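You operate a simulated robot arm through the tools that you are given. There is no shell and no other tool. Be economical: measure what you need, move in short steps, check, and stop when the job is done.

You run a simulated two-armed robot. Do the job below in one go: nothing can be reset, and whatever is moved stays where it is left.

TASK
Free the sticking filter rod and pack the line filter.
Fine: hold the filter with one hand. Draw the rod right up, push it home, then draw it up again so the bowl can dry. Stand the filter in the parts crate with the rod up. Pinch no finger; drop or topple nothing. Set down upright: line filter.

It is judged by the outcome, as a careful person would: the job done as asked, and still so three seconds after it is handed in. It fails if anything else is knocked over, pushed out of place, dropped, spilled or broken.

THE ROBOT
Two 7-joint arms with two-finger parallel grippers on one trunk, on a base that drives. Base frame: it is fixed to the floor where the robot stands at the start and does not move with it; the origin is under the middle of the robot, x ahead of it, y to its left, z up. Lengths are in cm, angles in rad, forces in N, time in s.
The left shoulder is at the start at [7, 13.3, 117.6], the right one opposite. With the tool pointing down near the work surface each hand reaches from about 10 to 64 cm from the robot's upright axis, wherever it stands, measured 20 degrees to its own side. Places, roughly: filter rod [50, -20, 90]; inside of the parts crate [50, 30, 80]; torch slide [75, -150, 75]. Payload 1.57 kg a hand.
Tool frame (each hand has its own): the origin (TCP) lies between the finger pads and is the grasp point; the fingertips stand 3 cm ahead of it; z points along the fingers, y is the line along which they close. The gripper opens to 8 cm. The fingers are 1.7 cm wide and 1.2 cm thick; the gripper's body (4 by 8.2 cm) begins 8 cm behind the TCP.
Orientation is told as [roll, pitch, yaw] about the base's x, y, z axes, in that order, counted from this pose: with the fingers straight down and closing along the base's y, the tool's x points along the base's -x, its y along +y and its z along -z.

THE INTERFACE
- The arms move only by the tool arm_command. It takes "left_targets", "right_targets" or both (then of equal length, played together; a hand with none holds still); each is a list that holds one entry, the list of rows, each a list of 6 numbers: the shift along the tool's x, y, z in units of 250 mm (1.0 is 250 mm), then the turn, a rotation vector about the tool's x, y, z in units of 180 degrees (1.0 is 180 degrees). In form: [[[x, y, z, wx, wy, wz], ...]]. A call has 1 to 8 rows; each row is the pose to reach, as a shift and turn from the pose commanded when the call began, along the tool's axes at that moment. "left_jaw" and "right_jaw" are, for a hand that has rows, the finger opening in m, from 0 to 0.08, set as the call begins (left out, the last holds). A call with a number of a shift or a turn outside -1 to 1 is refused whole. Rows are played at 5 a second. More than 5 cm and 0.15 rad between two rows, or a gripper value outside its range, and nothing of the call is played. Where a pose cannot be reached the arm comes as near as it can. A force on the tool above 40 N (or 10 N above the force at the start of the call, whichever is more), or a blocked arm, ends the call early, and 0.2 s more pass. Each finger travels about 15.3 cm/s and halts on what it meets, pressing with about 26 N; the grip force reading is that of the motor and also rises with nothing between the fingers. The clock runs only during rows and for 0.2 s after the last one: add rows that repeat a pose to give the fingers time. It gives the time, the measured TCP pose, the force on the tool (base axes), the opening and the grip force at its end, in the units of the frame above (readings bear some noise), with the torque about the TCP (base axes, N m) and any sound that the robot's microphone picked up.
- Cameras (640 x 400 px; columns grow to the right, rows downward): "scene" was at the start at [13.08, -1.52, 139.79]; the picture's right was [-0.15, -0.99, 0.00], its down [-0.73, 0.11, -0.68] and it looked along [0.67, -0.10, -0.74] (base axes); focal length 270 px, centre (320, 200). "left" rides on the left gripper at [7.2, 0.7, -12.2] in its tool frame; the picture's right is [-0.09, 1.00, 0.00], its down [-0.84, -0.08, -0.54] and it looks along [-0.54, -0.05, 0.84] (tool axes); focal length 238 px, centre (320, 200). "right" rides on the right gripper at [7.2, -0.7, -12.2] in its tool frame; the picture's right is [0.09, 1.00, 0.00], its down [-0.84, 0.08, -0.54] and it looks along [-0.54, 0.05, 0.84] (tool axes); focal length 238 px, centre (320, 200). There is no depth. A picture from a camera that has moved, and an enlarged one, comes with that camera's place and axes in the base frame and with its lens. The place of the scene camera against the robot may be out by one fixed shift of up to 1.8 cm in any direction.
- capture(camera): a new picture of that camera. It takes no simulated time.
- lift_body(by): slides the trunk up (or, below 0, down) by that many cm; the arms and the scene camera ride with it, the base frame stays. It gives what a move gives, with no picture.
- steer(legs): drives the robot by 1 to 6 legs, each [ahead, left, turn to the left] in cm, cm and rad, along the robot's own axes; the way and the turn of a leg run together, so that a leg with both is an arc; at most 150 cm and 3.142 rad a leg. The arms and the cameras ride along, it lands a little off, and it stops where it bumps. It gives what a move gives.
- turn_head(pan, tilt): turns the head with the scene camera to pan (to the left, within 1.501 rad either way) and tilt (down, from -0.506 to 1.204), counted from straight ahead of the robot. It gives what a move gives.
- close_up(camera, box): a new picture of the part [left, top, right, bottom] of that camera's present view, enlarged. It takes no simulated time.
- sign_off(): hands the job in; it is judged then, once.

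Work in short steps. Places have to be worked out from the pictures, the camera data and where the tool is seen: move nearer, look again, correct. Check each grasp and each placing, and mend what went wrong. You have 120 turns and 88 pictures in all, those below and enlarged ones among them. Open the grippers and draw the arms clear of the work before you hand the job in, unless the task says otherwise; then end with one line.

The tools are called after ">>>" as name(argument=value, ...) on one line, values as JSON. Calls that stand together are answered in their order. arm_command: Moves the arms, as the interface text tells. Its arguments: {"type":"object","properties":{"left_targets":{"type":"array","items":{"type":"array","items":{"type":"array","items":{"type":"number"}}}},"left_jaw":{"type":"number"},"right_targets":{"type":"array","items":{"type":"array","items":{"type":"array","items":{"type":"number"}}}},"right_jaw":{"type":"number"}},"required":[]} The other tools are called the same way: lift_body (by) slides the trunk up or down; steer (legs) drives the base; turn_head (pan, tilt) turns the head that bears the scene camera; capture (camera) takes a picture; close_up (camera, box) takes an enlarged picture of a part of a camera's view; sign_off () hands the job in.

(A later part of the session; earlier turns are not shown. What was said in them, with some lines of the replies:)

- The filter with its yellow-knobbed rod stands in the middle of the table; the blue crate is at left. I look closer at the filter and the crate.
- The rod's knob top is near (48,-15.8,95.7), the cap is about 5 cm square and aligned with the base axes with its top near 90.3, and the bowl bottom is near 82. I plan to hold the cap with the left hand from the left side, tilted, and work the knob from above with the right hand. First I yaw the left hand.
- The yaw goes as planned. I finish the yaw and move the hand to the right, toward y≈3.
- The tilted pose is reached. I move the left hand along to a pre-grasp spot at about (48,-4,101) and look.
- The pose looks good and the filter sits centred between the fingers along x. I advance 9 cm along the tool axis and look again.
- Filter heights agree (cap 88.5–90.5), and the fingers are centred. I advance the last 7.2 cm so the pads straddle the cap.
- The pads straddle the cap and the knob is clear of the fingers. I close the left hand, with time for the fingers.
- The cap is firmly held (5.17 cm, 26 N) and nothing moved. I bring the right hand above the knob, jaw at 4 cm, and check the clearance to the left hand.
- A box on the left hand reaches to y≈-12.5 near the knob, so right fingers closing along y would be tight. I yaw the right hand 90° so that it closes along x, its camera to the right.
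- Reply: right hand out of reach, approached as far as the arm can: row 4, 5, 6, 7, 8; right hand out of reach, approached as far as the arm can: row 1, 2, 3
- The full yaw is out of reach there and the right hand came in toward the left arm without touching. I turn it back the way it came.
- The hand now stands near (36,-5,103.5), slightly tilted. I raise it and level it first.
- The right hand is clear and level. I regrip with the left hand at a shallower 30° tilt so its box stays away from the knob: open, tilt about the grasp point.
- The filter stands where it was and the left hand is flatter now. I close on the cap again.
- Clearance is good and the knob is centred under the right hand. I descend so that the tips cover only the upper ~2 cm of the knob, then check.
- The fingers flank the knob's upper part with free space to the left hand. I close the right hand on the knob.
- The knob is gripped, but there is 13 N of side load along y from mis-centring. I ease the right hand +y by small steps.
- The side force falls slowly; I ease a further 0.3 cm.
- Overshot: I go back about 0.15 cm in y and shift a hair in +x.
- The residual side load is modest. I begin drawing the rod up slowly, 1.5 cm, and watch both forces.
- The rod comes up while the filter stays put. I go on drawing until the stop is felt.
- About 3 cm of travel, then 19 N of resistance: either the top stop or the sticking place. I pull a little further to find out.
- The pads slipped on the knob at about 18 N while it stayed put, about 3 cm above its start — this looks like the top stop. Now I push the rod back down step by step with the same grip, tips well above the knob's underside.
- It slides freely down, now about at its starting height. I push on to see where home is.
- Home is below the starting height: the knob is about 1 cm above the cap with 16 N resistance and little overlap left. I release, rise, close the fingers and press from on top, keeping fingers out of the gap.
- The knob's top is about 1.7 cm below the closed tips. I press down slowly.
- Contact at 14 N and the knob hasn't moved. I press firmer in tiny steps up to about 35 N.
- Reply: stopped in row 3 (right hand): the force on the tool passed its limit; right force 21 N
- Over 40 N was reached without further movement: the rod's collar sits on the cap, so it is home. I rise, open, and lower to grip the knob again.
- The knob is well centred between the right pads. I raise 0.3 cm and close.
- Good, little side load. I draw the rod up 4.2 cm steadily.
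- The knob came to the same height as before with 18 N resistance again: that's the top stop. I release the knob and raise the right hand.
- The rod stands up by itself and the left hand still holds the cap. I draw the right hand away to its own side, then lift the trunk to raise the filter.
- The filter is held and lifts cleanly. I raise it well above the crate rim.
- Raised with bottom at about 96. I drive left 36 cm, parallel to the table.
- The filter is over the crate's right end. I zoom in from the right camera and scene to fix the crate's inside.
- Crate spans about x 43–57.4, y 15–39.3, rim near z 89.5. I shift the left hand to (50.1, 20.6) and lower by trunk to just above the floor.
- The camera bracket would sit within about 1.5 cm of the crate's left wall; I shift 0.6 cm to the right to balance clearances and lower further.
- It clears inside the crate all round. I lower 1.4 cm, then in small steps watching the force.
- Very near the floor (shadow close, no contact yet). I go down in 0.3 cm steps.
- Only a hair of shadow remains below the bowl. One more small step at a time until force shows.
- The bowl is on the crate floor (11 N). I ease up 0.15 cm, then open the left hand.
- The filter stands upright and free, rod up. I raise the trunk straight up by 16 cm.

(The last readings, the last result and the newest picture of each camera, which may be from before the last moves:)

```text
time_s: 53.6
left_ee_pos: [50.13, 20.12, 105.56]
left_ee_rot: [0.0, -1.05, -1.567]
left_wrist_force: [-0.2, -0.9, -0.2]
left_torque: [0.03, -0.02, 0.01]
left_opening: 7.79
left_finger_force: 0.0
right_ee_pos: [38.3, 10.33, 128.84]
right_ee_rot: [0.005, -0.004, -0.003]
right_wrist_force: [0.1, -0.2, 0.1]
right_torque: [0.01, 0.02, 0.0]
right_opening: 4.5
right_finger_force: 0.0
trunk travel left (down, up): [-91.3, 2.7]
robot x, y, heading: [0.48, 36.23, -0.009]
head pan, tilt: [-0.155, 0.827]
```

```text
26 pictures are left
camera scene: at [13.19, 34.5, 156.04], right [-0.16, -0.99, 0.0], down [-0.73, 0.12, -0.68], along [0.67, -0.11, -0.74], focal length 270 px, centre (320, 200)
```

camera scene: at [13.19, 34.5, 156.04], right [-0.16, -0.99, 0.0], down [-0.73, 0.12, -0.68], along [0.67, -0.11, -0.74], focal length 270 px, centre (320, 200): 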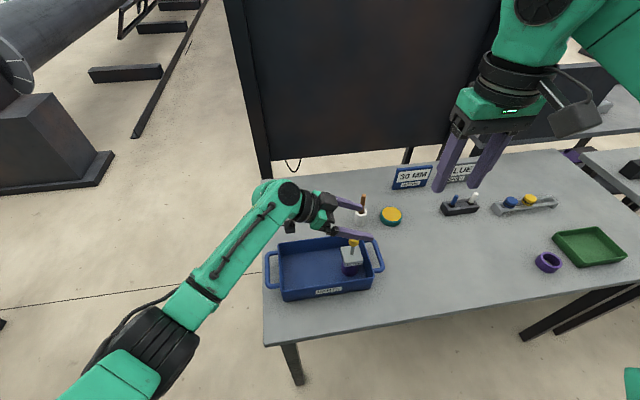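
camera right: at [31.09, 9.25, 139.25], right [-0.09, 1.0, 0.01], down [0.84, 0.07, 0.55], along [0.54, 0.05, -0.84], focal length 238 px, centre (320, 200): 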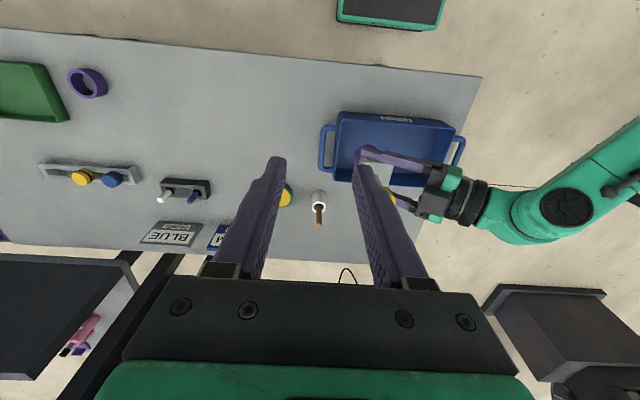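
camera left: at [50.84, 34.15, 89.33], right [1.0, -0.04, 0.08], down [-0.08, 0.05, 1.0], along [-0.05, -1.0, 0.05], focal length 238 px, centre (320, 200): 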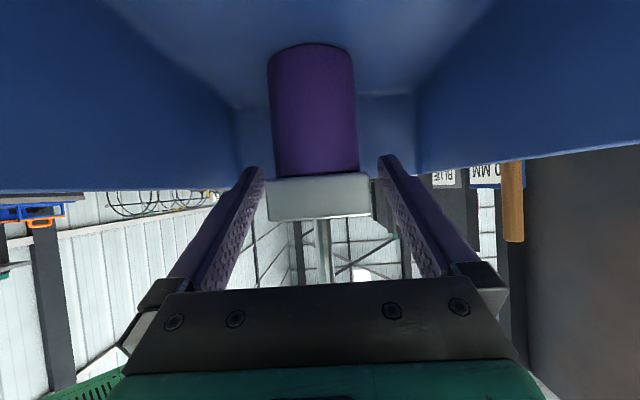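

The filter stands in the crate with its rod up and the hand is above it. I draw the left hand back along its axis and take a last close look.

>>> arm_command(left_targets=[[[0, 0, -0.16, 0, 0, 0], [0, 0, -0.32, 0, 0, 0], [0, 0, -0.44, 0, 0, 0]]])

>>> close_up(camera="scene", box=[250, 200, 410, 310])

```text
time_s: 54.4
left_ee_pos: [50.1, 29.86, 111.1]
left_ee_rot: [0.001, -1.051, -1.566]
left_wrist_force: [-0.1, 0.4, 0.2]
left_torque: [-0.03, 0.03, 0.0]
left_opening: 7.81
left_finger_force: 0.1
right_ee_pos: [38.21, 10.17, 128.99]
right_ee_rot: [0.005, -0.003, -0.003]
right_wrist_force: [-0.2, -1.1, -0.5]
right_torque: [0.01, 0.01, -0.02]
right_opening: 4.49
right_finger_force: 0.0
trunk travel left (down, up): [-91.3, 2.7]
robot x, y, heading: [0.11, 36.01, -0.005]
head pan, tilt: [-0.155, 0.827]
```

```text
3.64 times, centred on (330, 255) of scene
camera zoom: at [13.18, 34.55, 156.04], right [-0.16, -0.99, 0.0], down [-0.73, 0.12, -0.68], along [0.67, -0.11, -0.74], focal length 983 px, centre (284, 0)
```

zoom: 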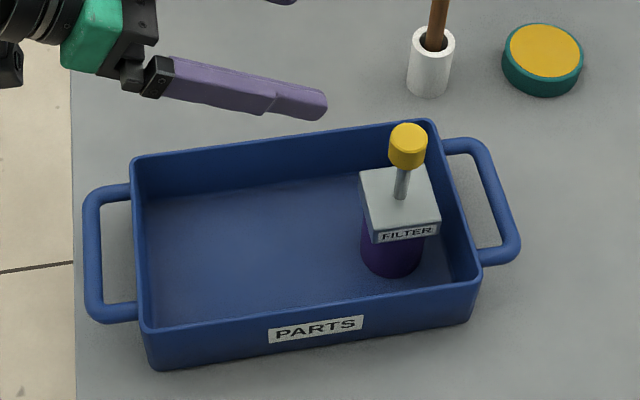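

The filter stands upright in the parts crate. The rod's visible length matches the fully drawn state, both hands are open and clear, and nothing else has moved. I hand the job in.

>>> sign_off()

```text
The job is handed in.
```

The line filter is standing upright in the parts crate with its rod drawn up. The rod was drawn to its top stop, pushed home until it would go no further, and drawn up again while the left hand held the filter. No finger was pinched, nothing was dropped or knocked over, and both hands are open and clear.
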